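You operate a simulated robot arm through the tools that you are given. There is no shell and no other tool. Be economical: measure what you need, move in short steps, check, and stop when the job is done.

You run a simulated two-armed robot. Do the job below in one go: nothing can be reset, and whatever is moved stays where it is left.

JOB
Take the cap off the oil bottle on the wooden table and lay it down there. Then take the bean bag from the wooden table and leave it on the top of the low rack. Then stack the jar labelled "pegs" from the top of the charging bench on top of the jar that says "corks". Then lift the sun shade open. Keep to this order.

The check looks at the end state, three seconds after you hand in, the way a careful person would. Anything else that was tipped, shoved, dropped, spilled or broken makes it a failure. Lids that push on must go on centred and level and be pressed home; caps that screw on are set level and turned clockwise until they are tight.

ROBOT AND FRAMES
Two 7-joint arms with fingered hands on one trunk, on a base that drives. Base frame: it is fixed to the floor where the robot stands at the start and does not move with it; the origin is under the middle of the robot, x ahead of it, y to its left, z up; the surface under the hand at the start is at about z = 0.8. Units: m, rad, N and s.
The left shoulder is at the start at [0.061, 0.173, 1.116], the right one opposite. With the tool pointing down near the work surface each hand reaches from about 0.38 to 0.8 m from the robot's upright axis, wherever it stands, measured 20 degrees to its own side. Places, roughly: bean bag (9x8x4 cm) [0.4, -0.5, 0.8]; jar [-1.75, 0.75, 1]; oil bottle [0.5, 0.25, 0.75]; sun shade [-3.4, 1.3, 1.1]; top of the low rack [0.6, -2.3, 0.5]. Payload 3.5 kg a hand.
The tool frame of a hand sits at the grasp point between the pads (the TCP): z along the fingers, y along the line on which they close. The tips reach 0.025 m beyond it. Largest opening 0.088 m; the body of the gripper starts 0.029 m behind the TCP. The gripper is a hand of 3 fingers: y runs from the thumb to the fingers, the wrist lies at [-0.013, -0.097, -0.162] in the tool frame, and closing takes about 1.5 s.
Orientation is that of the tool frame in the base frame, as a unit quaternion [x, y, z, w]. With the fingers straight down and the wrist toward the robot, the tool's x, y and z point along [0, 1, 0], [1, 0, 0] and [0, 0, -1] of the base frame.

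CONTROLS
- The arms move only by the tool send_rows. It takes "left_increments", "right_increments" or both (then of equal length, played together; a hand with none holds still); each is one flat list of numbers, 6 for each row, row after row: the shift along the base's x, y, z in cm, then the turn, a rotation vector about the base's x, y, z in rad. In form: [tx, ty, tz, ax, ay, az, tx, ty, tz, ax, ay, az, ...]. A call has 1 to 8 rows; each row is the pose to reach, as a shift and turn from the pose commanded when the call began. "left_claw" and "right_claw" are, for a hand that has rows, the gripper command, from -1 (shut) to 1 (fully open), values between in proportion, set as the call begins (left out, the last holds). Rows are played at 5 a second. More than 0.05 m and 0.15 rad between two rows, or a gripper value outside its range, and nothing of the call is played. A pose out of reach is approached as far as the arm can. The call stops where the force on the tool passes 40 N (or 10 N more than at its start, if that is more) or the arm is blocked; 0.2 s more then pass. Each finger travels about 0.072 m/s and halts on what it meets, pressing with about 26 N; the grip force reading is that of the motor and also rises with nothing between the fingers. The clock runs only during rows and for 0.2 s after the last one: add rows that repeat a pose to give the fingers time. The reply holds the time, the measured pose of the TCP, the force on the tool along the base axes, the opening and the grip force, in the units named above and with some noise, with the torque about the TCP (base axes, N m) and any sound that the robot's microphone picked up.
- Cameras (640 x 400 px; columns grow to the right, rows downward): "scene" is now at [0.1744, 0.0064, 1.3467]; the picture's right is [0.05, -1.00, -0.01], its down [-0.56, -0.02, -0.83] and it looks along [0.83, 0.05, -0.56] (base axes); focal length 214 px, centre (320, 200). "left" rides on the left gripper at [-0.058, -0.085, -0.1] in its tool frame; the picture's right is [-0.67, -0.35, 0.66], its down [0.69, -0.63, 0.37] and it looks along [0.28, 0.69, 0.66] (tool axes); focal length 261 px, centre (320, 200). "right" rides on the right gripper at [0.058, -0.085, -0.099] in its tool frame; the picture's right is [-0.67, 0.35, -0.66], its down [-0.69, -0.63, 0.36] and it looks along [-0.29, 0.69, 0.66] (tool axes); focal length 261 px, centre (320, 200). There is no depth. A picture from a camera that has moved, and an enlarged one, comes with that camera's place and axes in the base frame and with its lens.
- camera(camera): a new picture of that camera. The clock stands still meanwhile.
- raise_lower(by): slides the trunk up (or, below 0, down) by that many m; the arms and the scene camera ride with it, the base frame stays. It gives what a move gives, with no picture.
- roll_base(legs): drives the robot by 1 to 6 legs, each [ahead, left, turn to the left] in m, m and rad, along the robot's own axes; the way and the turn of a leg run together, so that a leg with both is an arc; at most 1.5 m and 3.142 rad a leg. The arms and the cameras ride along, it lands a little off, and it stops where it bumps. It gives what a move gives.
- preshape(shape, hand): the hand has 3 fingers and takes this shape, open, in about a second: jaw (thumb against the fingers, like two jaws); tri (thumb and two fingers); tip (a fingertip pinch); poke (one finger out to press); point (the index stretched); flat (the hand flat); cup (the hand cupped); fist (a fist). The gripper value then closes the fingers along that shape, each until it touches; the sizes above hold for jaw. It gives what a move gives, with no picture.
- pan_tilt(pan, tilt): turns the head with the scene camera to pan (to the left, within 1.501 rad either way) and tilt (down, from -0.506 to 1.204), counted from straight ahead of the robot. It gives what a move gives.
- zoom(camera, box): a new picture of the part [left, top, right, bottom] of that camera's present view, enlarged. The clock stands still meanwhile.
- job_done(): hands the job in; it is judged then, once.

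Go step by step. Nothing tells you exact positions but the pictures and the camera data: compare them with the known pose of the tool, close in by small moves and look again before you grip or let go. The budget is 165 turns and 138 pictures, counting those below and the enlarged ones. Unless the task says otherwise, let go and move clear before handing in, and close with one line.

The tools are called after "Request:" as name(argument=value, ...) on one line, values as JSON. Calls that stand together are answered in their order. send_rows: Moves the arms, as the interface text tells. Its arguments: {"type":"object","properties":{"left_increments":{"type":"array","items":{"type":"number"}},"left_claw":{"type":"number"},"right_increments":{"type":"array","items":{"type":"number"}},"right_claw":{"type":"number"}},"required":[]} The other tools are called the same way: raise_lower (by) slides the trunk up or down; preshape (shape, hand) gives the hand a shape; roll_base (legs) drives the base; pan_tilt (pan, tilt) turns the head that bears the scene camera; camera (camera) takes a picture; zoom (camera, box) takes an enlarged picture of a part of a camera's view; job_done () hands the job in.

At the start:

```text
t: 0.0
left_eef_pos: [0.4329, 0.2238, 1.1944]
left_tcp_rot: [0.707, 0.707, 0.001, 0.0]
left_contact_force: [0.4, -0.1, -0.1]
left_moment: [-0.02, 0.01, 0.0]
left_grip_width: 0.0876
left_grip_force: 0.1
left_shape: jaw
right_eef_pos: [0.4704, -0.1812, 1.1767]
right_tcp_rot: [0.707, 0.708, 0.001, 0.0]
right_contact_force: [0.3, 0.7, -0.3]
right_moment: [-0.01, 0.0, -0.02]
right_grip_width: 0.0878
right_grip_force: 0.2
right_shape: jaw
trunk travel left (down, up): [-0.2, 0.255]
robot x, y, heading: [0.0027, -0.0009, 0.003]
head pan, tilt: [0.052, 0.419]
```

scene: 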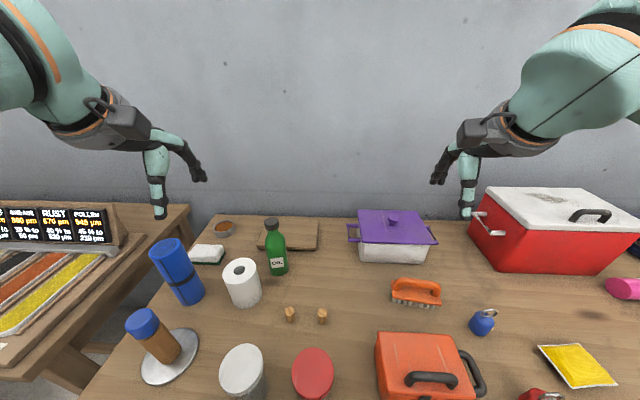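
right: 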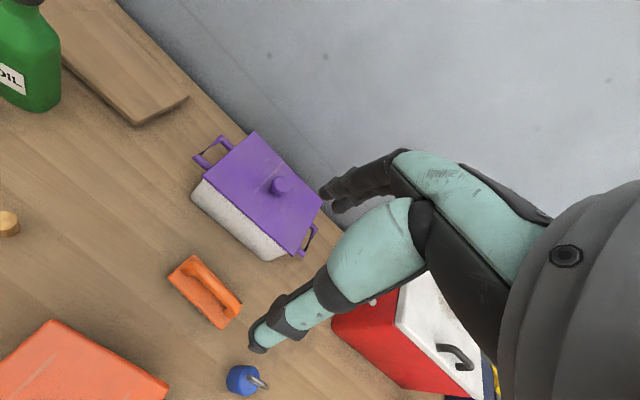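
left: 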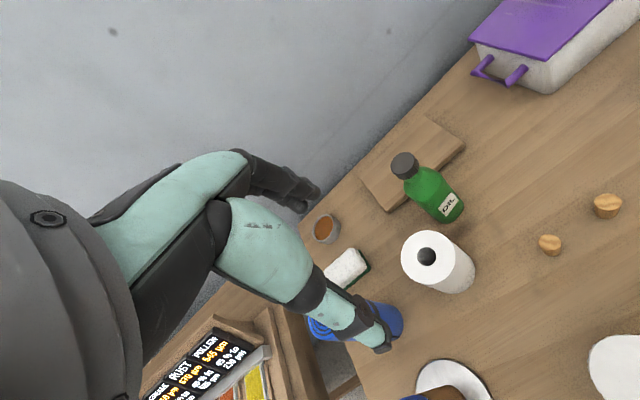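

I see the green oil bottle with a dark cap at about (0.6, 0.17) and the yellow bean bag on the right side of the table. I'll look closer at both.

Request:
zoom(camera="scene", box=[200, 190, 360, 290])

Request:
zoom(camera="left", box=[340, 120, 500, 220])

Request:
pan_tilt(pan=0.0, tilt=0.9)

Request:
camera(camera="scene")

```text
4.00 times, centred on (280, 240) of scene
camera zoom: at [0.1744, 0.0064, 1.3467], right [0.05, -1.0, -0.01], down [-0.56, -0.02, -0.83], along [0.83, 0.05, -0.56], focal length 858 px, centre (480, 40)
```

zoom: 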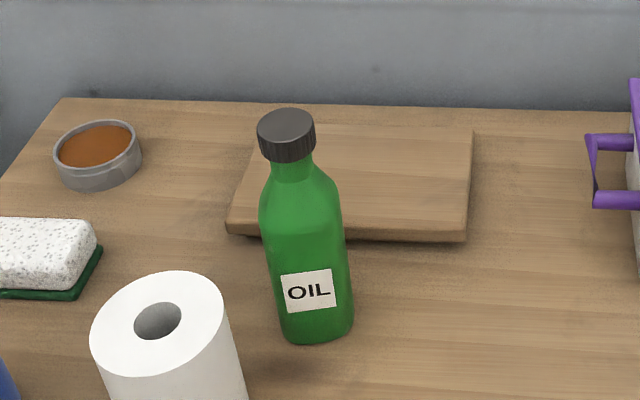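

```text
4.00 times, centred on (420, 170) of left
camera zoom: at [0.3488, 0.1642, 1.2939], right [-0.35, -0.67, -0.66], down [-0.63, 0.68, -0.37], along [0.69, 0.29, -0.66], focal length 1043 px, centre (-80, 320)
```

zoom: 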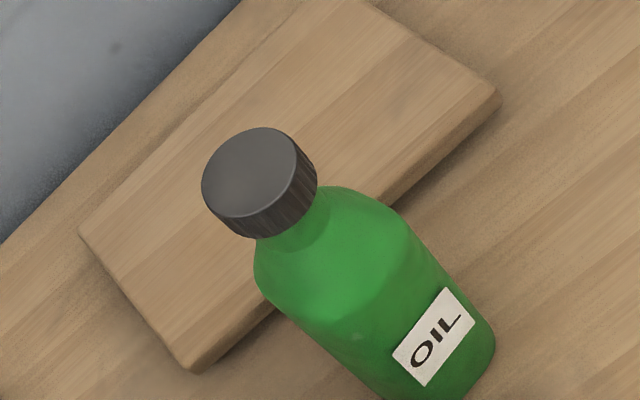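

```text
t: 0.9
left_eef_pos: [0.4342, 0.2229, 1.1942]
left_tcp_rot: [0.707, 0.708, 0.0, 0.0]
left_contact_force: [1.1, -0.3, 0.4]
left_moment: [-0.01, -0.01, 0.03]
left_grip_width: 0.0878
left_grip_force: 0.0
left_shape: jaw
right_eef_pos: [0.4707, -0.1818, 1.177]
right_tcp_rot: [0.707, 0.707, 0.0, 0.0]
right_contact_force: [0.2, -0.2, 0.5]
right_moment: [-0.01, 0.0, 0.03]
right_grip_width: 0.0874
right_grip_force: 0.1
right_shape: jaw
trunk travel left (down, up): [-0.2, 0.255]
robot x, y, heading: [-0.0004, 0.0006, -0.002]
head pan, tilt: [0.0, 0.901]
```

```text
132 pictures are left
camera scene: at [0.1509, 0.0015, 1.3091], right [0.0, -1.0, 0.0], down [-0.88, 0.0, -0.48], along [0.48, 0.0, -0.88], focal length 214 px, centre (320, 200)
```

scene: 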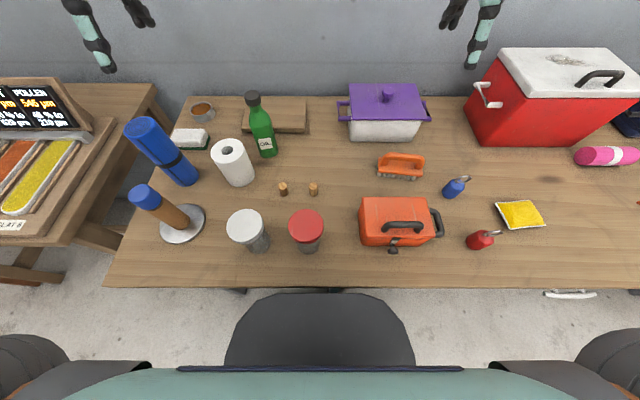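

The cap top triangulates to about (0.593, 0.156, 0.996), and the table is near z 0.79. The right hand will hold the body from the right, tilted down a little, and the left hand will turn the cap from above.

Request:
send_rows(right_increments=[1.5, 1, -1, 0.15, 0, 0, 3, 2, -2, 0.3, 0, 0, 4.5, 3.5, -4, 0.45, 0, 0, 6, 5, -6, 0.6, 0, 0, 7.5, 7, -8, 0.75, 0, 0, 9, 9, -10, 0.9, 0, 0, 10.5, 11, -12, 1.05, 0, 0, 12.2, 13, -14, 1.2, 0, 0], right_claw=1)

Request:
camera(camera="right")

Request:
pan_tilt(pan=0.05, tilt=0.55)

Request:
camera(camera="scene")

```text
t: 2.7
left_eef_pos: [0.4343, 0.224, 1.1936]
left_tcp_rot: [0.707, 0.707, -0.002, 0.0]
left_contact_force: [0.0, 1.1, 0.1]
left_moment: [0.0, -0.02, -0.01]
left_grip_width: 0.0878
left_grip_force: 0.1
left_shape: jaw
right_eef_pos: [0.5924, -0.0526, 1.0368]
right_tcp_rot: [0.583, 0.583, 0.4, -0.4]
right_contact_force: [-0.3, -0.7, 0.4]
right_moment: [-0.01, 0.02, -0.01]
right_grip_width: 0.0879
right_grip_force: 0.1
right_shape: jaw
trunk travel left (down, up): [-0.2, 0.255]
robot x, y, heading: [-0.0003, -0.002, -0.004]
head pan, tilt: [0.0, 0.901]
```

```text
131 pictures are left
camera right: at [0.5061, -0.1238, 1.1261], right [0.35, -0.85, -0.39], down [-0.63, 0.1, -0.77], along [0.69, 0.51, -0.5], focal length 261 px, centre (320, 200)
```

right: 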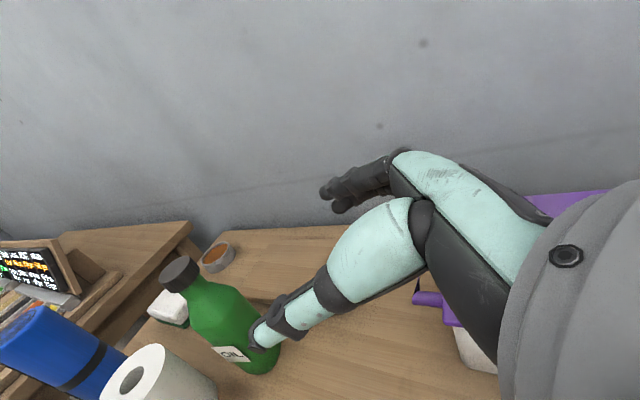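

```text
t: 3.5
left_eef_pos: [0.433, 0.222, 1.1944]
left_tcp_rot: [0.707, 0.708, 0.001, 0.0]
left_contact_force: [-0.2, -0.3, 0.1]
left_moment: [-0.03, -0.02, 0.03]
left_grip_width: 0.0877
left_grip_force: 0.0
left_shape: jaw
right_eef_pos: [0.5908, -0.051, 1.0374]
right_tcp_rot: [0.583, 0.583, 0.4, -0.399]
right_contact_force: [-0.2, 0.7, 0.0]
right_moment: [0.03, -0.01, -0.02]
right_grip_width: 0.0878
right_grip_force: 0.1
right_shape: jaw
trunk travel left (down, up): [-0.2, 0.255]
robot x, y, heading: [0.0002, 0.0011, -0.002]
head pan, tilt: [0.051, 0.55]
```

```text
130 pictures are left
camera scene: at [0.1697, 0.006, 1.3354], right [0.05, -1.0, -0.01], down [-0.66, -0.03, -0.75], along [0.75, 0.04, -0.66], focal length 214 px, centre (320, 200)
```

scene: 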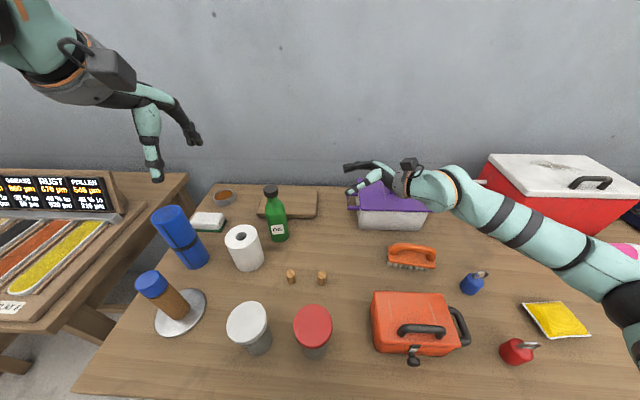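

The triangulation agrees from the right camera. I'll lower the right hand and bring it in beside the bottle, stopping short to check.

Request:
send_rows(right_increments=[0, 2, -4, 0, 0, 0, 0, 4, -8, 0, 0, 0, 0.1, 6, -12, 0, 0, 0, 0.2, 8, -15, 0, 0, 0, 0.3, 11, -15, 0, 0, 0])

Request:
camera(camera="right")

Request:
zoom(camera="scene", box=[200, 150, 440, 300])

```text
t: 4.8
left_eef_pos: [0.4338, 0.2246, 1.1942]
left_tcp_rot: [0.707, 0.707, -0.001, 0.001]
left_contact_force: [-0.1, -0.2, -0.1]
left_moment: [0.0, -0.03, 0.01]
left_grip_width: 0.0875
left_grip_force: 0.1
left_shape: jaw
right_eef_pos: [0.5949, 0.0581, 0.888]
right_tcp_rot: [0.583, 0.583, 0.4, -0.399]
right_contact_force: [0.5, -0.1, 0.2]
right_moment: [0.01, -0.03, -0.02]
right_grip_width: 0.0878
right_grip_force: 0.1
right_shape: jaw
trunk travel left (down, up): [-0.2, 0.255]
robot x, y, heading: [0.0001, -0.0026, 0.004]
head pan, tilt: [0.051, 0.55]
```

```text
129 pictures are left
camera right: at [0.5088, -0.013, 0.9771], right [0.35, -0.85, -0.39], down [-0.63, 0.09, -0.77], along [0.69, 0.51, -0.51], focal length 261 px, centre (320, 200)
```

right: 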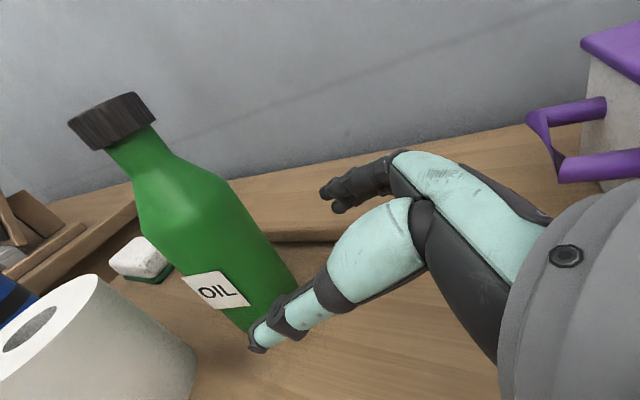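

```text
2.67 times, centred on (320, 225) of scene
camera zoom: at [0.1699, 0.0071, 1.3355], right [0.05, -1.0, -0.01], down [-0.66, -0.03, -0.75], along [0.75, 0.04, -0.66], focal length 572 px, centre (320, 133)
```

zoom: 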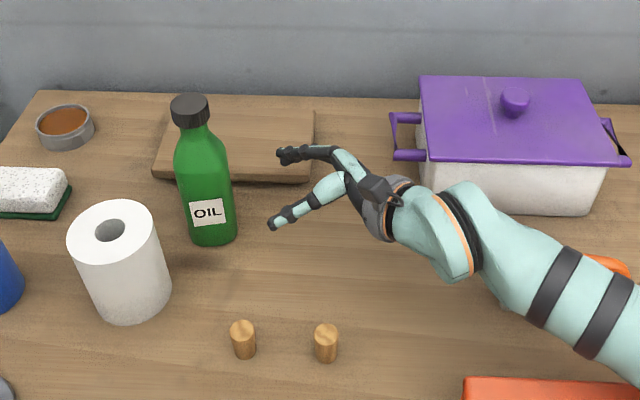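

The bottle sits between the jaws' line. I'll advance and check before closing.

Request:
send_rows(right_increments=[0, 3, 0, 0, 0, 0, 0, 5, 0, 0, 0, 0, 0, 7, 0, 0, 0, 0, 0, 9, 0, 0, 0, 0])

Request:
camera(camera="right")

Request:
zoom(camera="scene", box=[200, 150, 440, 300])

```text
t: 5.8
left_eef_pos: [0.4332, 0.225, 1.1943]
left_tcp_rot: [0.707, 0.707, -0.001, 0.002]
left_contact_force: [-0.1, 0.6, 0.4]
left_moment: [0.04, -0.06, 0.0]
left_grip_width: 0.0876
left_grip_force: 0.0
left_shape: jaw
right_eef_pos: [0.5931, 0.1495, 0.8875]
right_tcp_rot: [0.584, 0.583, 0.4, -0.4]
right_contact_force: [0.8, -0.8, 0.3]
right_moment: [-0.02, 0.01, 0.0]
right_grip_width: 0.0879
right_grip_force: 0.0
right_shape: jaw
trunk travel left (down, up): [-0.2, 0.255]
robot x, y, heading: [-0.0007, 0.0003, -0.003]
head pan, tilt: [0.051, 0.55]
```

```text
127 pictures are left
camera right: at [0.5082, 0.0776, 0.9771], right [0.35, -0.85, -0.39], down [-0.63, 0.09, -0.77], along [0.69, 0.51, -0.51], focal length 261 px, centre (320, 200)
```

right: 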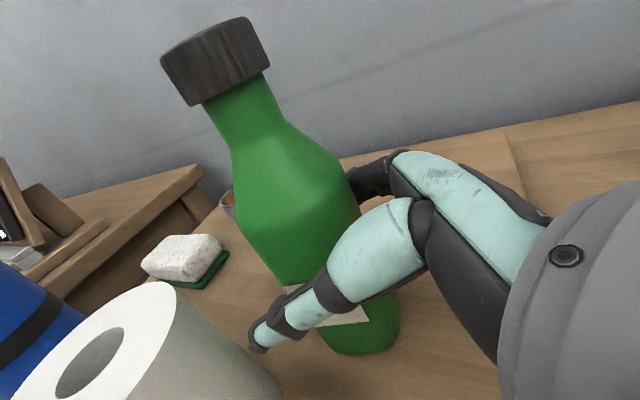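

```text
2.67 times, centred on (320, 225) of scene
camera zoom: at [0.1701, 0.0071, 1.3354], right [0.05, -1.0, -0.01], down [-0.66, -0.03, -0.75], along [0.75, 0.04, -0.66], focal length 572 px, centre (320, 133)
```

zoom: 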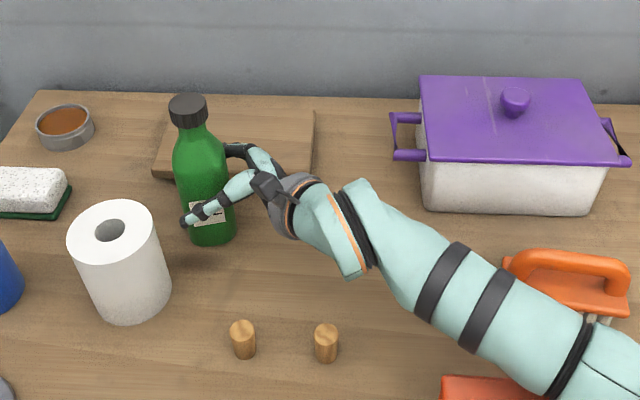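

The bottle is between the jaws, so I'll close the right hand on the body.

Request:
send_rows(right_increments=[0, 0, 0, 0, 0, 0, 0, 0, 0, 0, 0, 0, 0, 0, 0, 0, 0, 0, 0, 0, 0, 0, 0, 0, 0, 0, 0, 0, 0, 0, 0, 0, 0, 0, 0, 0, 0, 0, 0, 0, 0, 0, 0, 0, 0, 0, 0, 0], right_claw=-1)

Request:
zoom(camera="scene", box=[200, 150, 440, 300])

Request:
camera(camera="right")

```text
t: 7.5
left_eef_pos: [0.4337, 0.2238, 1.194]
left_tcp_rot: [0.707, 0.707, 0.0, 0.0]
left_contact_force: [-0.4, 0.4, 0.2]
left_moment: [0.0, 0.01, -0.03]
left_grip_width: 0.0878
left_grip_force: 0.0
left_shape: jaw
right_eef_pos: [0.5935, 0.1481, 0.8873]
right_tcp_rot: [0.584, 0.583, 0.399, -0.4]
right_contact_force: [1.1, 0.4, 0.5]
right_moment: [0.03, 0.01, -0.01]
right_grip_width: 0.0487
right_grip_force: 26.2
right_shape: jaw
trunk travel left (down, up): [-0.2, 0.255]
robot x, y, heading: [0.0019, -0.0012, 0.001]
head pan, tilt: [0.051, 0.55]
```

```text
2.67 times, centred on (320, 225) of scene
camera zoom: at [0.1699, 0.0062, 1.3354], right [0.05, -1.0, -0.01], down [-0.66, -0.03, -0.75], along [0.75, 0.04, -0.66], focal length 572 px, centre (320, 133)
```

zoom: 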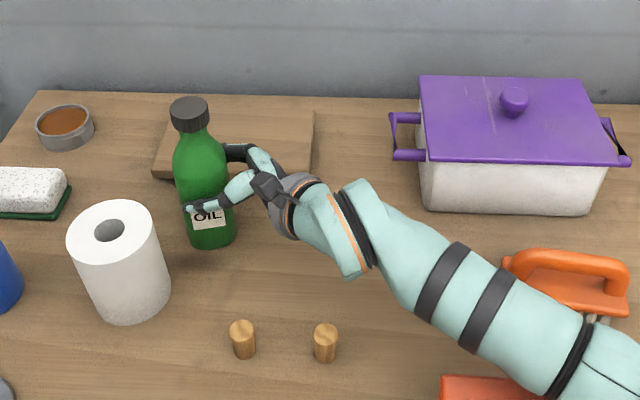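

```text
124 pictures are left
camera right: at [0.5079, 0.0768, 0.9773], right [0.35, -0.85, -0.39], down [-0.63, 0.09, -0.77], along [0.69, 0.51, -0.51], focal length 261 px, centre (320, 200)
```

right: 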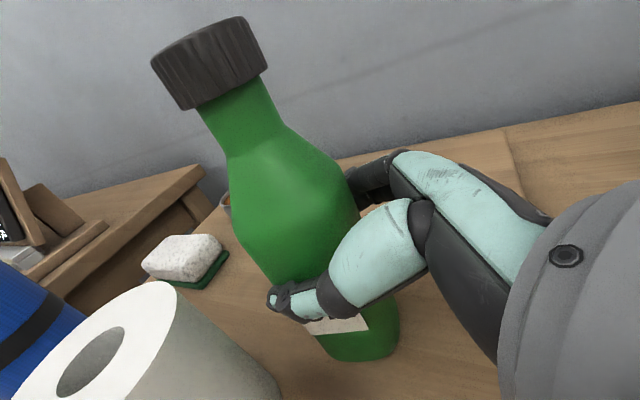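

The bottle is held upright. Now I'll turn the left hand so its wrist is to the left and bring it above the cap.

Request:
send_rows(left_increments=[2, -0.9, 0, 0, 0, -0.15, 4, -1.8, -1, 0, 0, -0.3, 6, -2.7, -3, 0, 0, -0.45, 8, -3.6, -5, 0, 0, -0.6, 10, -4.5, -7, 0, 0, -0.75, 12, -5.4, -9, 0, 0, -0.9, 14, -6.2, -11, 0, 0, -1.05, 15.8, -7, -13, 0, 0, -1.2], left_claw=1)

Request:
camera(camera="left")

Request:
zoom(camera="scene", box=[160, 100, 400, 250])

```text
t: 9.3
left_eef_pos: [0.5921, 0.1551, 1.0641]
left_tcp_rot: [0.983, 0.184, 0.0, 0.0]
left_contact_force: [0.3, 1.1, -0.4]
left_moment: [0.04, -0.01, -0.01]
left_grip_width: 0.0877
left_grip_force: 0.0
left_shape: jaw
right_eef_pos: [0.5936, 0.1478, 0.8874]
right_tcp_rot: [0.584, 0.584, 0.399, -0.4]
right_contact_force: [0.2, 0.1, 0.5]
right_moment: [-0.01, 0.04, 0.0]
right_grip_width: 0.0489
right_grip_force: 26.4
right_shape: jaw
trunk travel left (down, up): [-0.2, 0.255]
robot x, y, heading: [0.0021, 0.0018, -0.001]
head pan, tilt: [0.051, 0.55]
```

```text
123 pictures are left
camera left: at [0.5076, 0.2103, 1.1634], right [-0.75, 0.08, -0.66], down [0.41, 0.83, -0.37], along [0.52, -0.55, -0.66], focal length 261 px, centre (320, 200)
```

left: 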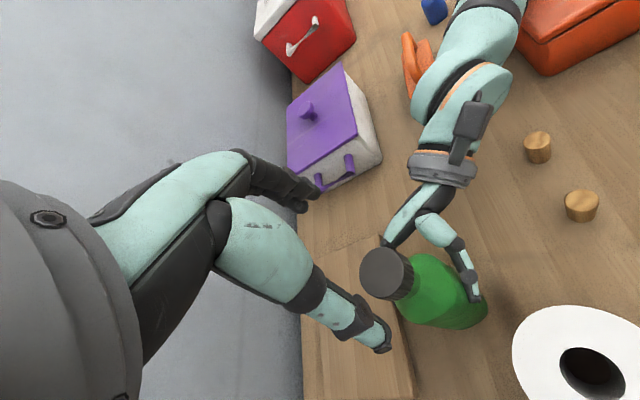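

```text
2.67 times, centred on (280, 175) of scene
camera zoom: at [0.1704, 0.006, 1.3354], right [0.05, -1.0, -0.01], down [-0.66, -0.03, -0.75], along [0.75, 0.04, -0.66], focal length 572 px, centre (427, 267)
```

zoom: 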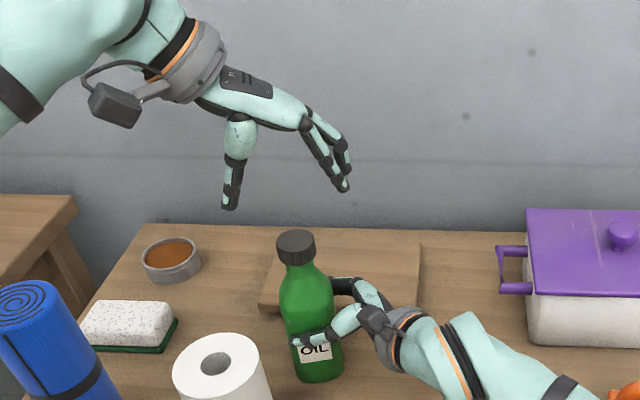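

The left camera puts the cap top at about (0.590, 0.154, 0.99), directly under the hand. I'll turn a little further and descend around the cap.

Request:
send_rows(left_increments=[-0.1, -0.1, -2, 0, 0, -0.1, -0.1, -0.1, -4, 0, 0, -0.2, -0.1, -0.1, -6, 0, 0, -0.3, -0.1, -0.1, -7, 0, 0, -0.3, -0.1, -0.1, -7.9, 0, 0, -0.3])

Request:
camera(camera="left")

Request:
zoom(camera="scene", box=[200, 120, 360, 220])

```text
t: 10.6
left_eef_pos: [0.5913, 0.1531, 0.9854]
left_tcp_rot: [0.999, 0.035, -0.001, 0.0]
left_contact_force: [-0.4, 0.4, 0.3]
left_moment: [-0.04, -0.02, 0.02]
left_grip_width: 0.0876
left_grip_force: 0.1
left_shape: jaw
right_eef_pos: [0.5936, 0.1471, 0.8886]
right_tcp_rot: [0.584, 0.583, 0.399, -0.4]
right_contact_force: [-0.1, 0.3, -0.9]
right_moment: [-0.02, -0.01, 0.02]
right_grip_width: 0.0484
right_grip_force: 26.1
right_shape: jaw
trunk travel left (down, up): [-0.2, 0.255]
robot x, y, heading: [0.0008, 0.0004, 0.003]
head pan, tilt: [0.051, 0.55]
```

```text
121 pictures are left
camera left: at [0.5267, 0.2317, 1.0848], right [-0.69, 0.3, -0.66], down [0.64, 0.68, -0.37], along [0.33, -0.67, -0.66], focal length 261 px, centre (320, 200)
```

left: 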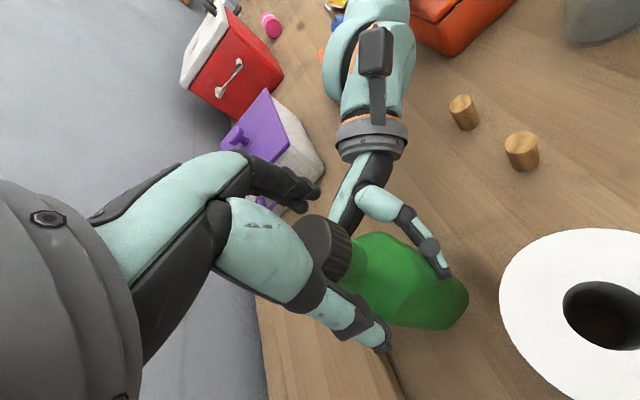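

```text
4.00 times, centred on (280, 170) of scene
camera zoom: at [0.17, 0.0062, 1.3354], right [0.05, -1.0, -0.01], down [-0.66, -0.03, -0.75], along [0.75, 0.04, -0.66], focal length 858 px, centre (480, 320)
```

zoom: 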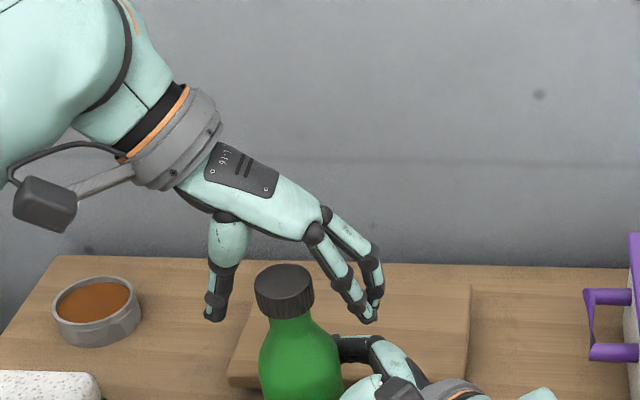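

The cap is between the left fingers at a good height. I'll close on it.

Request:
send_rows(left_increments=[0, 0, 0, 0, 0, 0, 0, 0, 0, 0, 0, 0, 0, 0, 0, 0, 0, 0, 0, 0, 0, 0, 0, 0, 0, 0, 0, 0, 0, 0, 0, 0, 0, 0, 0, 0, 0, 0, 0, 0, 0, 0, 0, 0, 0, 0, 0, 0], left_claw=-1)

Request:
zoom(camera="scene", box=[200, 120, 360, 220])

```text
t: 12.3
left_eef_pos: [0.5904, 0.1531, 0.9848]
left_tcp_rot: [0.999, 0.036, -0.001, 0.0]
left_contact_force: [1.3, -1.9, -5.6]
left_moment: [-0.26, -0.08, 0.01]
left_grip_width: 0.0236
left_grip_force: 25.9
left_shape: jaw
right_eef_pos: [0.5938, 0.1493, 0.8884]
right_tcp_rot: [0.583, 0.584, 0.4, -0.399]
right_contact_force: [-0.8, 2.2, 4.4]
right_moment: [0.09, -0.06, -0.06]
right_grip_width: 0.0485
right_grip_force: 25.8
right_shape: jaw
trunk travel left (down, up): [-0.2, 0.255]
robot x, y, heading: [0.0013, 0.0053, 0.001]
head pan, tilt: [0.051, 0.55]
```

```text
4.00 times, centred on (280, 170) of scene
camera zoom: at [0.1701, 0.0062, 1.3354], right [0.05, -1.0, -0.01], down [-0.66, -0.03, -0.75], along [0.75, 0.04, -0.66], focal length 858 px, centre (480, 320)
```

zoom: 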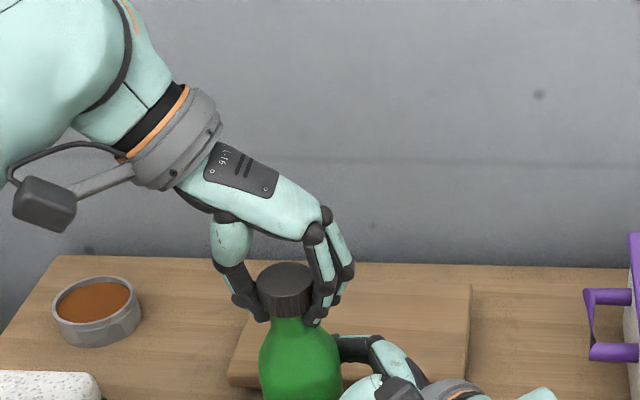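

The fingertips have curled slightly under the cap (opening 0.024 m, less than the cap). I'll reopen, rise about 1.2 cm and grip again on the rim.

Request:
send_rows(left_increments=[0, 0, 0, 0, 0, 0, 0, 0, 0, 0, 0, 0, 0, 0, 0, 0, 0, 0, 0, 0, 0, 0, 0, 0, 0, 0, 0.6, 0, 0, 0, 0, 0, 1.2, 0, 0, 0], left_claw=0.6)

Request:
send_rows(left_increments=[0, 0, 0, 0, 0, 0, 0, 0, 0, 0, 0, 0, 0, 0, 0, 0, 0, 0, 0, 0, 0, 0, 0, 0, 0, 0, 0, 0, 0, 0, 0, 0, 0, 0, 0, 0, 0, 0, 0, 0, 0, 0], left_claw=-1)

Request:
zoom(camera="scene", box=[200, 120, 360, 220])

```text
t: 13.8
left_eef_pos: [0.5915, 0.1532, 0.9971]
left_tcp_rot: [0.999, 0.036, -0.001, 0.0]
left_contact_force: [0.0, 0.0, -0.5]
left_moment: [0.01, -0.03, 0.02]
left_grip_width: 0.0703
left_grip_force: 0.0
left_shape: jaw
right_eef_pos: [0.5941, 0.1487, 0.8879]
right_tcp_rot: [0.584, 0.583, 0.4, -0.399]
right_contact_force: [-0.6, 0.2, 0.2]
right_moment: [0.02, 0.03, 0.02]
right_grip_width: 0.0486
right_grip_force: 26.0
right_shape: jaw
trunk travel left (down, up): [-0.2, 0.255]
robot x, y, heading: [0.004, -0.0012, -0.003]
head pan, tilt: [0.051, 0.55]
```

```text
t: 15.3
left_eef_pos: [0.5905, 0.1525, 0.998]
left_tcp_rot: [0.999, 0.036, -0.001, 0.0]
left_contact_force: [1.4, 0.1, -0.1]
left_moment: [-0.01, -0.05, 0.02]
left_grip_width: 0.0294
left_grip_force: 26.3
left_shape: jaw
right_eef_pos: [0.5947, 0.1499, 0.8878]
right_tcp_rot: [0.583, 0.584, 0.399, -0.4]
right_contact_force: [0.4, -0.4, 1.1]
right_moment: [0.0, -0.02, -0.01]
right_grip_width: 0.0486
right_grip_force: 25.9
right_shape: jaw
trunk travel left (down, up): [-0.2, 0.255]
robot x, y, heading: [0.0008, 0.0006, 0.0]
head pan, tilt: [0.051, 0.55]
```

```text
4.00 times, centred on (280, 170) of scene
camera zoom: at [0.17, 0.0061, 1.3354], right [0.05, -1.0, -0.01], down [-0.66, -0.03, -0.75], along [0.75, 0.04, -0.66], focal length 858 px, centre (480, 320)
```

zoom: 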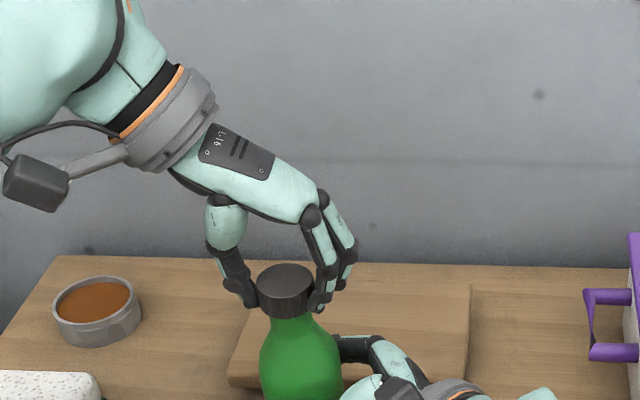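

That is a clean grip on the cap rim. Now I'll turn counter-clockwise.

Request:
send_rows(left_increments=[0, 0, 0, 0, 0, 0.15, 0, 0, 0, 0, 0, 0.3, 0, 0, 0, 0, 0, 0.45, 0, 0, 0, 0, 0, 0.6, 0, 0, 0, 0, 0, 0.75, 0, 0, 0.1, 0, 0, 0.9, 0, 0, 0.1, 0, 0, 1.05, 0, 0, 0.1, 0, 0, 1.2])

Request:
zoom(camera="scene", box=[200, 120, 360, 220])

```text
t: 17.1
left_eef_pos: [0.5924, 0.1523, 0.9988]
left_tcp_rot: [0.804, 0.595, 0.0, 0.001]
left_contact_force: [3.1, -0.6, -0.6]
left_moment: [-0.11, -0.28, -0.03]
left_grip_width: 0.029
left_grip_force: 26.6
left_shape: jaw
right_eef_pos: [0.5937, 0.1486, 0.8871]
right_tcp_rot: [0.583, 0.585, 0.399, -0.399]
right_contact_force: [-3.1, 2.2, 0.9]
right_moment: [0.01, -0.07, 0.04]
right_grip_width: 0.0483
right_grip_force: 25.9
right_shape: jaw
trunk travel left (down, up): [-0.2, 0.255]
robot x, y, heading: [-0.0009, -0.0019, 0.005]
head pan, tilt: [0.051, 0.55]
```

```text
4.00 times, centred on (280, 170) of scene
camera zoom: at [0.1699, 0.0059, 1.3355], right [0.05, -1.0, -0.01], down [-0.66, -0.03, -0.75], along [0.75, 0.04, -0.66], focal length 858 px, centre (480, 320)
```

zoom: 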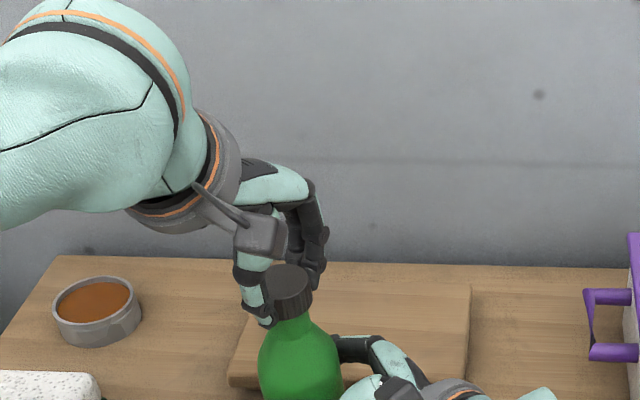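

The turning torque stays low, so I'll continue the stroke.

Request:
send_rows(left_increments=[0, 0, 0, 0, 0, 0.15, 0, 0, 0, 0, 0, 0.3, 0, 0, 0, 0, 0, 0.45, 0, 0, 0.1, 0, 0, 0.6, 0, 0, 0.1, 0, 0, 0.75, 0, 0, 0.1, 0, 0, 0.9])

Request:
zoom(camera="scene", box=[200, 120, 360, 220])

Request:
camera(camera="right")

```text
t: 18.6
left_eef_pos: [0.5897, 0.1533, 0.9991]
left_tcp_rot: [0.465, 0.885, 0.0, 0.0]
left_contact_force: [5.9, 2.1, -0.6]
left_moment: [0.12, -0.29, -0.05]
left_grip_width: 0.029
left_grip_force: 26.2
left_shape: jaw
right_eef_pos: [0.5935, 0.148, 0.8881]
right_tcp_rot: [0.583, 0.583, 0.4, -0.4]
right_contact_force: [-5.4, -0.2, 3.8]
right_moment: [0.06, -0.12, 0.04]
right_grip_width: 0.048
right_grip_force: 26.3
right_shape: jaw
trunk travel left (down, up): [-0.2, 0.255]
robot x, y, heading: [-0.002, -0.0053, 0.003]
head pan, tilt: [0.051, 0.55]
```

```text
4.00 times, centred on (280, 170) of scene
camera zoom: at [0.1695, 0.0054, 1.3355], right [0.05, -1.0, -0.01], down [-0.66, -0.03, -0.75], along [0.75, 0.04, -0.66], focal length 858 px, centre (480, 320)
```

zoom: 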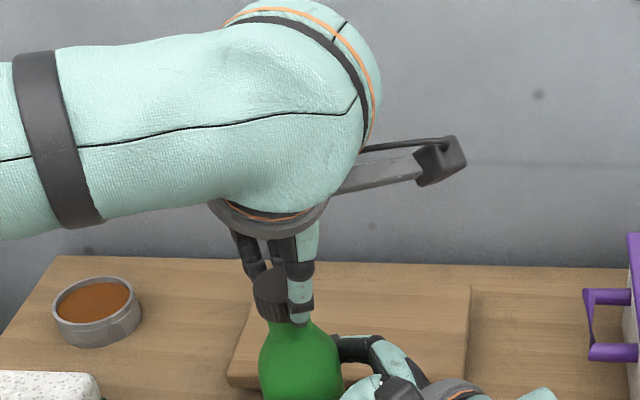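

```text
115 pictures are left
camera right: at [0.5076, 0.0764, 0.9776], right [0.35, -0.85, -0.39], down [-0.63, 0.09, -0.77], along [0.69, 0.51, -0.5], focal length 261 px, centre (320, 200)
```

right: 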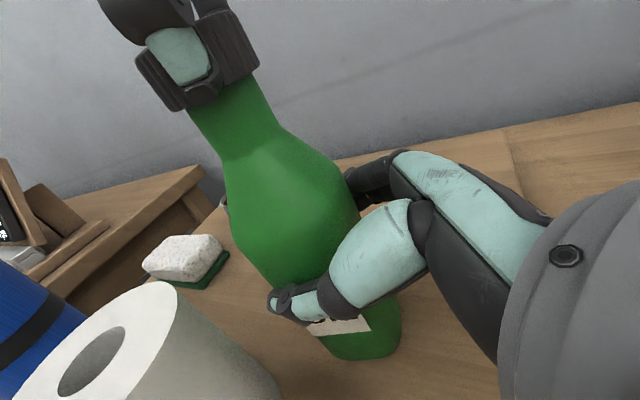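

I've turned about 2.1 rad. A gentle 4 mm lift will show whether the threads still hold.

Request:
send_rows(left_increments=[0, 0, 0.2, 0, 0, 0, 0, 0, 0.4, 0, 0, 0, 0, 0, 0.4, 0, 0, 0])

Request:
camera(camera="right")

```text
t: 19.4
left_eef_pos: [0.5912, 0.1535, 1.0022]
left_tcp_rot: [0.466, 0.885, -0.001, 0.0]
left_contact_force: [4.3, 2.1, -13.2]
left_moment: [0.13, -0.26, -0.01]
left_grip_width: 0.0285
left_grip_force: 26.3
left_shape: jaw
right_eef_pos: [0.5938, 0.1487, 0.889]
right_tcp_rot: [0.583, 0.583, 0.4, -0.401]
right_contact_force: [-4.1, -3.1, 10.9]
right_moment: [0.14, -0.19, 0.04]
right_grip_width: 0.048
right_grip_force: 26.1
right_shape: jaw
trunk travel left (down, up): [-0.2, 0.255]
robot x, y, heading: [0.0004, 0.0005, 0.002]
head pan, tilt: [0.051, 0.55]
```

```text
114 pictures are left
camera right: at [0.508, 0.0769, 0.9776], right [0.35, -0.85, -0.39], down [-0.63, 0.09, -0.77], along [0.69, 0.51, -0.5], focal length 261 px, centre (320, 200)
```

right: 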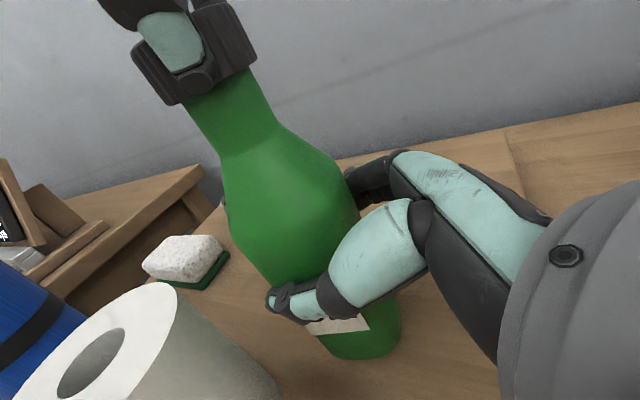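

Still threaded, as the lift met 13 N. I'll relax, open, swing the hand back and take another stroke.

Request:
send_rows(left_increments=[0, 0, -0.3, 0, 0, 0, 0, 0, -0.3, 0, 0, 0, 0, 0, 0, 0, 0, -0.15, 0, 0, 0, 0, 0, -0.3, 0, 0, 0, 0, 0, -0.45, 0, 0, 0, 0, 0, -0.6, 0, 0, 0, 0, 0, -0.75, 0, 0, 0, 0, 0, -0.9], left_claw=0.6)

Request:
send_rows(left_increments=[0, 0, 0, 0, 0, -0.15, 0, 0, 0, 0, 0, -0.3, 0, 0, 0, 0, 0, -0.45, 0, 0, 0, 0, 0, -0.6, 0, 0, 0, 0, 0, -0.75, 0, 0, 0, 0, 0, -0.9, 0, 0, 0, 0, 0, -1.05, 0, 0, 0, 0, 0, -1.2])

Request:
send_rows(left_increments=[0, 0, 0, 0, 0, 0, 0, 0, 0, 0, 0, 0, 0, 0, 0, 0, 0, 0, 0, 0, 0, 0, 0, 0, 0, 0, 0, 0, 0, 0, 0, 0, 0, 0, 0, 0, 0, 0, 0, 0, 0, 0], left_claw=-1)

Request:
zoom(camera="scene", box=[200, 120, 360, 220])

```text
t: 21.1
left_eef_pos: [0.5898, 0.1534, 1.0044]
left_tcp_rot: [0.805, 0.593, 0.0, 0.001]
left_contact_force: [0.3, -0.9, -0.5]
left_moment: [0.0, -0.03, -0.01]
left_grip_width: 0.0701
left_grip_force: 0.0
left_shape: jaw
right_eef_pos: [0.5937, 0.1484, 0.8879]
right_tcp_rot: [0.583, 0.584, 0.4, -0.4]
right_contact_force: [0.0, 0.2, -1.1]
right_moment: [0.01, 0.03, -0.01]
right_grip_width: 0.0481
right_grip_force: 26.2
right_shape: jaw
trunk travel left (down, up): [-0.2, 0.255]
robot x, y, heading: [-0.0002, -0.0005, 0.001]
head pan, tilt: [0.051, 0.55]
```

```text
t: 22.9
left_eef_pos: [0.5908, 0.1533, 1.0039]
left_tcp_rot: [0.999, 0.034, 0.0, 0.0]
left_contact_force: [0.1, 0.0, -0.5]
left_moment: [0.02, -0.03, -0.02]
left_grip_width: 0.0702
left_grip_force: 0.0
left_shape: jaw
right_eef_pos: [0.5949, 0.1481, 0.8874]
right_tcp_rot: [0.584, 0.583, 0.399, -0.4]
right_contact_force: [0.0, -0.5, -0.7]
right_moment: [0.0, 0.0, -0.03]
right_grip_width: 0.0477
right_grip_force: 26.2
right_shape: jaw
trunk travel left (down, up): [-0.2, 0.255]
robot x, y, heading: [0.0018, 0.0016, 0.005]
head pan, tilt: [0.051, 0.55]
```

```text
t: 24.6
left_eef_pos: [0.592, 0.1526, 1.0043]
left_tcp_rot: [0.999, 0.036, -0.001, 0.0]
left_contact_force: [-1.0, -0.1, -1.0]
left_moment: [0.02, 0.02, 0.03]
left_grip_width: 0.0289
left_grip_force: 25.7
left_shape: jaw
right_eef_pos: [0.5937, 0.149, 0.8875]
right_tcp_rot: [0.584, 0.584, 0.399, -0.399]
right_contact_force: [0.7, -0.6, -0.5]
right_moment: [0.0, 0.07, -0.02]
right_grip_width: 0.0478
right_grip_force: 25.7
right_shape: jaw
trunk travel left (down, up): [-0.2, 0.255]
robot x, y, heading: [-0.0038, 0.0036, 0.0]
head pan, tilt: [0.051, 0.55]
```

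```text
4.00 times, centred on (280, 170) of scene
camera zoom: at [0.1701, 0.0062, 1.3354], right [0.05, -1.0, -0.01], down [-0.66, -0.03, -0.75], along [0.75, 0.04, -0.66], focal length 858 px, centre (480, 320)
```

zoom: 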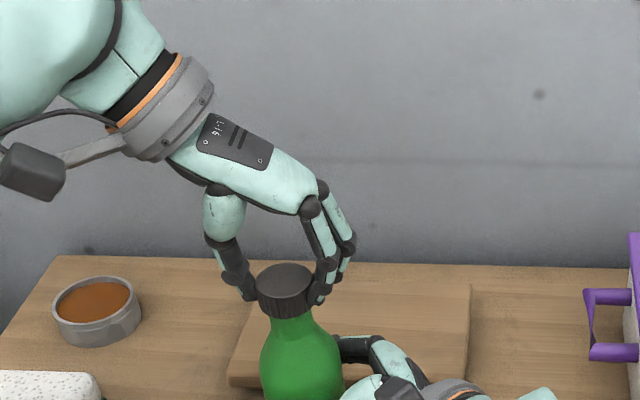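

The grip on the cap is again good, so here is the second stroke.

Request:
send_rows(left_increments=[0, 0, 0, 0, 0, 0.15, 0, 0, 0, 0, 0, 0.3, 0, 0, 0, 0, 0, 0.45, 0, 0, 0, 0, 0, 0.6, 0, 0, 0, 0, 0, 0.75, 0, 0, 0, 0, 0, 0.9, 0, 0, 0.1, 0, 0, 1.05, 0, 0, 0.1, 0, 0, 1.2])

Request:
send_rows(left_increments=[0, 0, 0, 0, 0, 0.15, 0, 0, 0, 0, 0, 0.3, 0, 0, 0, 0, 0, 0.45, 0, 0, 0, 0, 0, 0.6, 0, 0, 0.1, 0, 0, 0.75, 0, 0, 0.1, 0, 0, 0.9, 0, 0, 0.1, 0, 0, 1.05])

Request:
send_rows(left_increments=[0, 0, 0.2, 0, 0, 0, 0, 0, 0.4, 0, 0, 0, 0, 0, 0.4, 0, 0, 0])

Request:
camera(camera="right")

```text
t: 26.4
left_eef_pos: [0.5913, 0.1525, 1.0037]
left_tcp_rot: [0.803, 0.595, 0.001, 0.0]
left_contact_force: [3.1, -0.6, 0.5]
left_moment: [-0.06, -0.22, -0.07]
left_grip_width: 0.0288
left_grip_force: 25.8
left_shape: jaw
right_eef_pos: [0.5939, 0.149, 0.8877]
right_tcp_rot: [0.584, 0.584, 0.399, -0.399]
right_contact_force: [-2.9, 1.0, -0.5]
right_moment: [0.0, 0.0, 0.01]
right_grip_width: 0.0479
right_grip_force: 26.2
right_shape: jaw
trunk travel left (down, up): [-0.2, 0.255]
robot x, y, heading: [0.003, -0.001, 0.003]
head pan, tilt: [0.051, 0.55]
```

```text
t: 27.9
left_eef_pos: [0.5899, 0.1517, 1.0061]
left_tcp_rot: [0.397, 0.918, 0.001, 0.0]
left_contact_force: [3.9, 2.0, -0.2]
left_moment: [0.18, -0.24, 0.0]
left_grip_width: 0.0286
left_grip_force: 26.0
left_shape: jaw
right_eef_pos: [0.5944, 0.1479, 0.8876]
right_tcp_rot: [0.583, 0.583, 0.4, -0.401]
right_contact_force: [-5.4, -1.3, 3.3]
right_moment: [0.02, -0.06, 0.08]
right_grip_width: 0.0478
right_grip_force: 25.5
right_shape: jaw
trunk travel left (down, up): [-0.2, 0.255]
robot x, y, heading: [0.0005, -0.0006, -0.001]
head pan, tilt: [0.051, 0.55]
```

```text
t: 28.8
left_eef_pos: [0.5911, 0.1537, 1.0073]
left_tcp_rot: [0.398, 0.917, 0.0, 0.0]
left_contact_force: [2.6, 1.7, -11.2]
left_moment: [0.19, -0.23, -0.02]
left_grip_width: 0.0281
left_grip_force: 26.2
left_shape: jaw
right_eef_pos: [0.5944, 0.1484, 0.8886]
right_tcp_rot: [0.583, 0.583, 0.4, -0.4]
right_contact_force: [-3.5, -2.3, 10.0]
right_moment: [0.16, -0.15, 0.05]
right_grip_width: 0.0477
right_grip_force: 26.0
right_shape: jaw
trunk travel left (down, up): [-0.2, 0.255]
robot x, y, heading: [-0.0001, 0.0002, 0.0]
head pan, tilt: [0.051, 0.55]
```

```text
112 pictures are left
camera right: at [0.508, 0.0769, 0.9776], right [0.35, -0.85, -0.39], down [-0.63, 0.09, -0.77], along [0.69, 0.51, -0.5], focal length 261 px, centre (320, 200)
```

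right: 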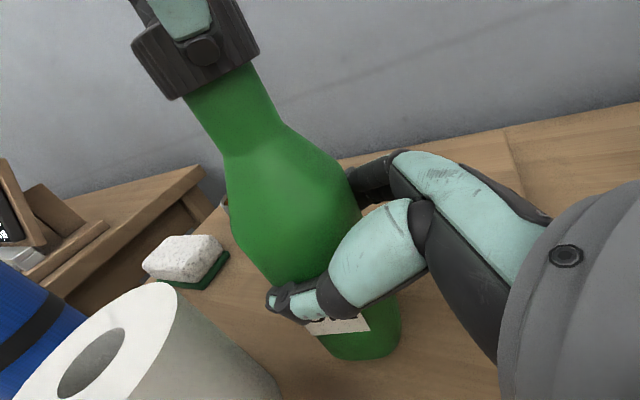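

The cap has risen a little but is still threaded. I'll do a third stroke.

Request:
send_rows(left_increments=[0, 0, -0.4, 0, 0, 0, 0, 0, -0.6, 0, 0, 0, 0, 0, -0.6, 0, 0, -0.15, 0, 0, -0.6, 0, 0, -0.3, 0, 0, -0.6, 0, 0, -0.45, 0, 0, -0.6, 0, 0, -0.6, 0, 0, -0.6, 0, 0, -0.75, 0, 0, -0.6, 0, 0, -0.9], left_claw=0.6)

Request:
send_rows(left_increments=[0, 0, 0, 0, 0, -0.15, 0, 0, 0, 0, 0, -0.3, 0, 0, 0, 0, 0, -0.45, 0, 0, 0, 0, 0, -0.6, 0, 0, 0, 0, 0, -0.75, 0, 0, 0, 0, 0, -0.9, 0, 0, 0, 0, 0, -1.05, 0, 0, 0, 0, 0, -1.2])

Request:
send_rows(left_increments=[0, 0, 0, 0, 0, -0.15, 0, 0, 0, 0, 0, -0.15, 0, 0, 0, 0, 0, -0.15, 0, 0, 0, 0, 0, -0.15, 0, 0, 0, 0, 0, -0.15, 0, 0, 0, 0, 0, -0.15, 0, 0, 0, 0, 0, -0.15], left_claw=-1)

Request:
zoom(camera="scene", box=[200, 120, 360, 220])

```text
t: 30.6
left_eef_pos: [0.5904, 0.1531, 1.0036]
left_tcp_rot: [0.759, 0.651, 0.0, 0.001]
left_contact_force: [-0.4, -0.8, -0.5]
left_moment: [0.03, 0.0, 0.0]
left_grip_width: 0.0702
left_grip_force: 0.1
left_shape: jaw
right_eef_pos: [0.5933, 0.1494, 0.8875]
right_tcp_rot: [0.584, 0.583, 0.4, -0.399]
right_contact_force: [0.7, -0.2, -1.6]
right_moment: [-0.04, 0.0, -0.01]
right_grip_width: 0.0477
right_grip_force: 25.9
right_shape: jaw
trunk travel left (down, up): [-0.2, 0.255]
robot x, y, heading: [0.0034, 0.0035, -0.0]
head pan, tilt: [0.051, 0.55]
```

```text
t: 32.4
left_eef_pos: [0.5905, 0.1526, 1.0044]
left_tcp_rot: [0.994, 0.11, 0.0, 0.0]
left_contact_force: [0.5, 0.2, -0.1]
left_moment: [0.01, -0.03, -0.01]
left_grip_width: 0.0702
left_grip_force: 0.2
left_shape: jaw
right_eef_pos: [0.5941, 0.1479, 0.8867]
right_tcp_rot: [0.583, 0.583, 0.399, -0.4]
right_contact_force: [-0.1, 0.2, -0.6]
right_moment: [-0.02, 0.0, 0.0]
right_grip_width: 0.0476
right_grip_force: 26.2
right_shape: jaw
trunk travel left (down, up): [-0.2, 0.255]
robot x, y, heading: [0.0, -0.0026, -0.004]
head pan, tilt: [0.051, 0.55]
```

```text
t: 34.0
left_eef_pos: [0.5915, 0.1536, 1.0025]
left_tcp_rot: [0.999, 0.035, -0.002, 0.0]
left_contact_force: [-1.3, -0.5, -1.1]
left_moment: [0.02, 0.02, 0.0]
left_grip_width: 0.0289
left_grip_force: 25.9
left_shape: jaw
right_eef_pos: [0.5944, 0.1487, 0.8872]
right_tcp_rot: [0.583, 0.584, 0.399, -0.4]
right_contact_force: [0.5, 0.3, -1.2]
right_moment: [0.03, 0.05, -0.07]
right_grip_width: 0.0474
right_grip_force: 25.6
right_shape: jaw
trunk travel left (down, up): [-0.2, 0.255]
robot x, y, heading: [-0.004, -0.004, 0.001]
head pan, tilt: [0.051, 0.55]
```

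```text
4.00 times, centred on (280, 170) of scene
camera zoom: at [0.1701, 0.0062, 1.3354], right [0.05, -1.0, -0.01], down [-0.66, -0.03, -0.75], along [0.75, 0.04, -0.66], focal length 858 px, centre (480, 320)
```

zoom: 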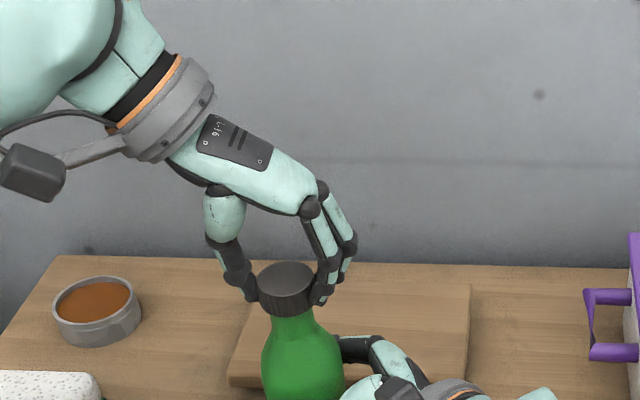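

The third counter-clockwise stroke comes next, with a light lift at the end.

Request:
send_rows(left_increments=[0, 0, 0, 0, 0, 0.15, 0, 0, 0, 0, 0, 0.3, 0, 0, 0, 0, 0, 0.45, 0, 0, 0, 0, 0, 0.6, 0, 0, 0, 0, 0, 0.75, 0, 0, 0, 0, 0, 0.9, 0, 0, 0.1, 0, 0, 1.05, 0, 0, 0.1, 0, 0, 1.2])

Request:
send_rows(left_increments=[0, 0, 0, 0, 0, 0.15, 0, 0, 0, 0, 0, 0.3, 0, 0, 0, 0, 0, 0.45, 0, 0, 0, 0, 0, 0.6, 0, 0, 0.1, 0, 0, 0.75, 0, 0, 0.1, 0, 0, 0.9, 0, 0, 0.1, 0, 0, 1.05])

Request:
send_rows(left_increments=[0, 0, 0.2, 0, 0, 0, 0, 0, 0.4, 0, 0, 0, 0, 0, 0.4, 0, 0, 0])

Request:
camera(camera="right")

```text
t: 35.8
left_eef_pos: [0.5913, 0.1524, 1.0055]
left_tcp_rot: [0.804, 0.594, 0.0, 0.0]
left_contact_force: [0.9, 0.5, -0.7]
left_moment: [-0.01, 0.02, -0.01]
left_grip_width: 0.0285
left_grip_force: 26.1
left_shape: jaw
right_eef_pos: [0.5946, 0.1487, 0.8872]
right_tcp_rot: [0.584, 0.583, 0.399, -0.4]
right_contact_force: [-0.6, 0.6, -1.0]
right_moment: [0.03, 0.02, -0.02]
right_grip_width: 0.0475
right_grip_force: 26.3
right_shape: jaw
trunk travel left (down, up): [-0.2, 0.255]
robot x, y, heading: [-0.0019, 0.0007, 0.003]
head pan, tilt: [0.051, 0.55]
```

```text
t: 37.4
left_eef_pos: [0.591, 0.1524, 1.0055]
left_tcp_rot: [0.397, 0.918, 0.001, 0.0]
left_contact_force: [1.6, 0.1, -0.8]
left_moment: [-0.02, -0.02, -0.05]
left_grip_width: 0.0286
left_grip_force: 26.5
left_shape: jaw
right_eef_pos: [0.5928, 0.1497, 0.8877]
right_tcp_rot: [0.584, 0.584, 0.399, -0.399]
right_contact_force: [-1.7, 1.6, 0.9]
right_moment: [0.04, -0.03, 0.0]
right_grip_width: 0.0474
right_grip_force: 26.1
right_shape: jaw
trunk travel left (down, up): [-0.2, 0.255]
robot x, y, heading: [0.0037, 0.0001, 0.004]
head pan, tilt: [0.051, 0.55]
```

```text
t: 38.1
left_eef_pos: [0.5901, 0.1525, 1.0104]
left_tcp_rot: [0.399, 0.917, 0.0, -0.001]
left_contact_force: [0.7, 0.2, -1.2]
left_moment: [0.0, -0.04, 0.02]
left_grip_width: 0.0283
left_grip_force: 26.1
left_shape: jaw
right_eef_pos: [0.5938, 0.1481, 0.8878]
right_tcp_rot: [0.583, 0.584, 0.399, -0.399]
right_contact_force: [-1.2, -0.1, 1.0]
right_moment: [0.02, -0.02, 0.02]
right_grip_width: 0.0472
right_grip_force: 25.8
right_shape: jaw
trunk travel left (down, up): [-0.2, 0.255]
robot x, y, heading: [0.0004, -0.0013, 0.0]
head pan, tilt: [0.051, 0.55]
```

```text
110 pictures are left
camera right: at [0.5079, 0.0767, 0.9773], right [0.35, -0.85, -0.39], down [-0.63, 0.09, -0.77], along [0.69, 0.51, -0.51], focal length 261 px, centre (320, 200)
```

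right: 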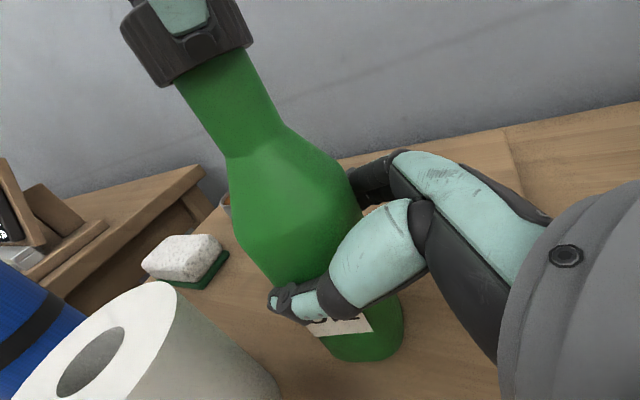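

The cap now lifts with almost no force, so it looks free. I'll raise it a few centimetres and check.

Request:
send_rows(left_increments=[0, 0, 0.8, 0, 0, 0, 0, 0, 2, 0, 0, 0, 0, 0, 4, 0, 0, 0])

Request:
camera(camera="right")

```text
t: 39.0
left_eef_pos: [0.591, 0.1519, 1.0491]
left_tcp_rot: [0.399, 0.917, 0.0, 0.0]
left_contact_force: [0.0, 0.0, 0.5]
left_moment: [0.01, -0.01, -0.01]
left_grip_width: 0.0286
left_grip_force: 26.1
left_shape: jaw
right_eef_pos: [0.5929, 0.1495, 0.8883]
right_tcp_rot: [0.583, 0.584, 0.399, -0.4]
right_contact_force: [1.7, -0.1, 1.0]
right_moment: [0.03, 0.01, -0.03]
right_grip_width: 0.0476
right_grip_force: 25.9
right_shape: jaw
trunk travel left (down, up): [-0.2, 0.255]
robot x, y, heading: [-0.0004, 0.0029, -0.004]
head pan, tilt: [0.051, 0.55]
```

```text
109 pictures are left
camera right: at [0.5077, 0.0766, 0.9774], right [0.35, -0.85, -0.39], down [-0.63, 0.09, -0.77], along [0.69, 0.51, -0.51], focal length 261 px, centre (320, 200)
```

right: 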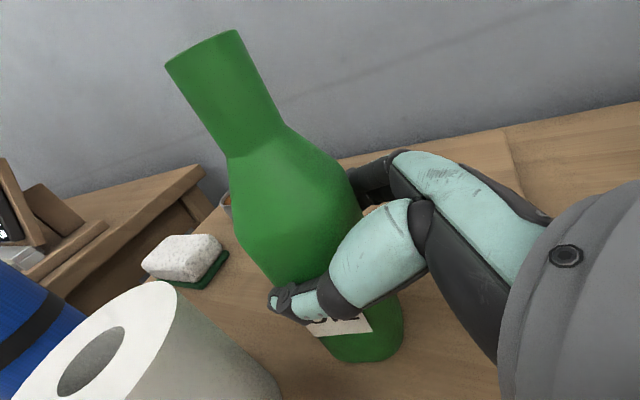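

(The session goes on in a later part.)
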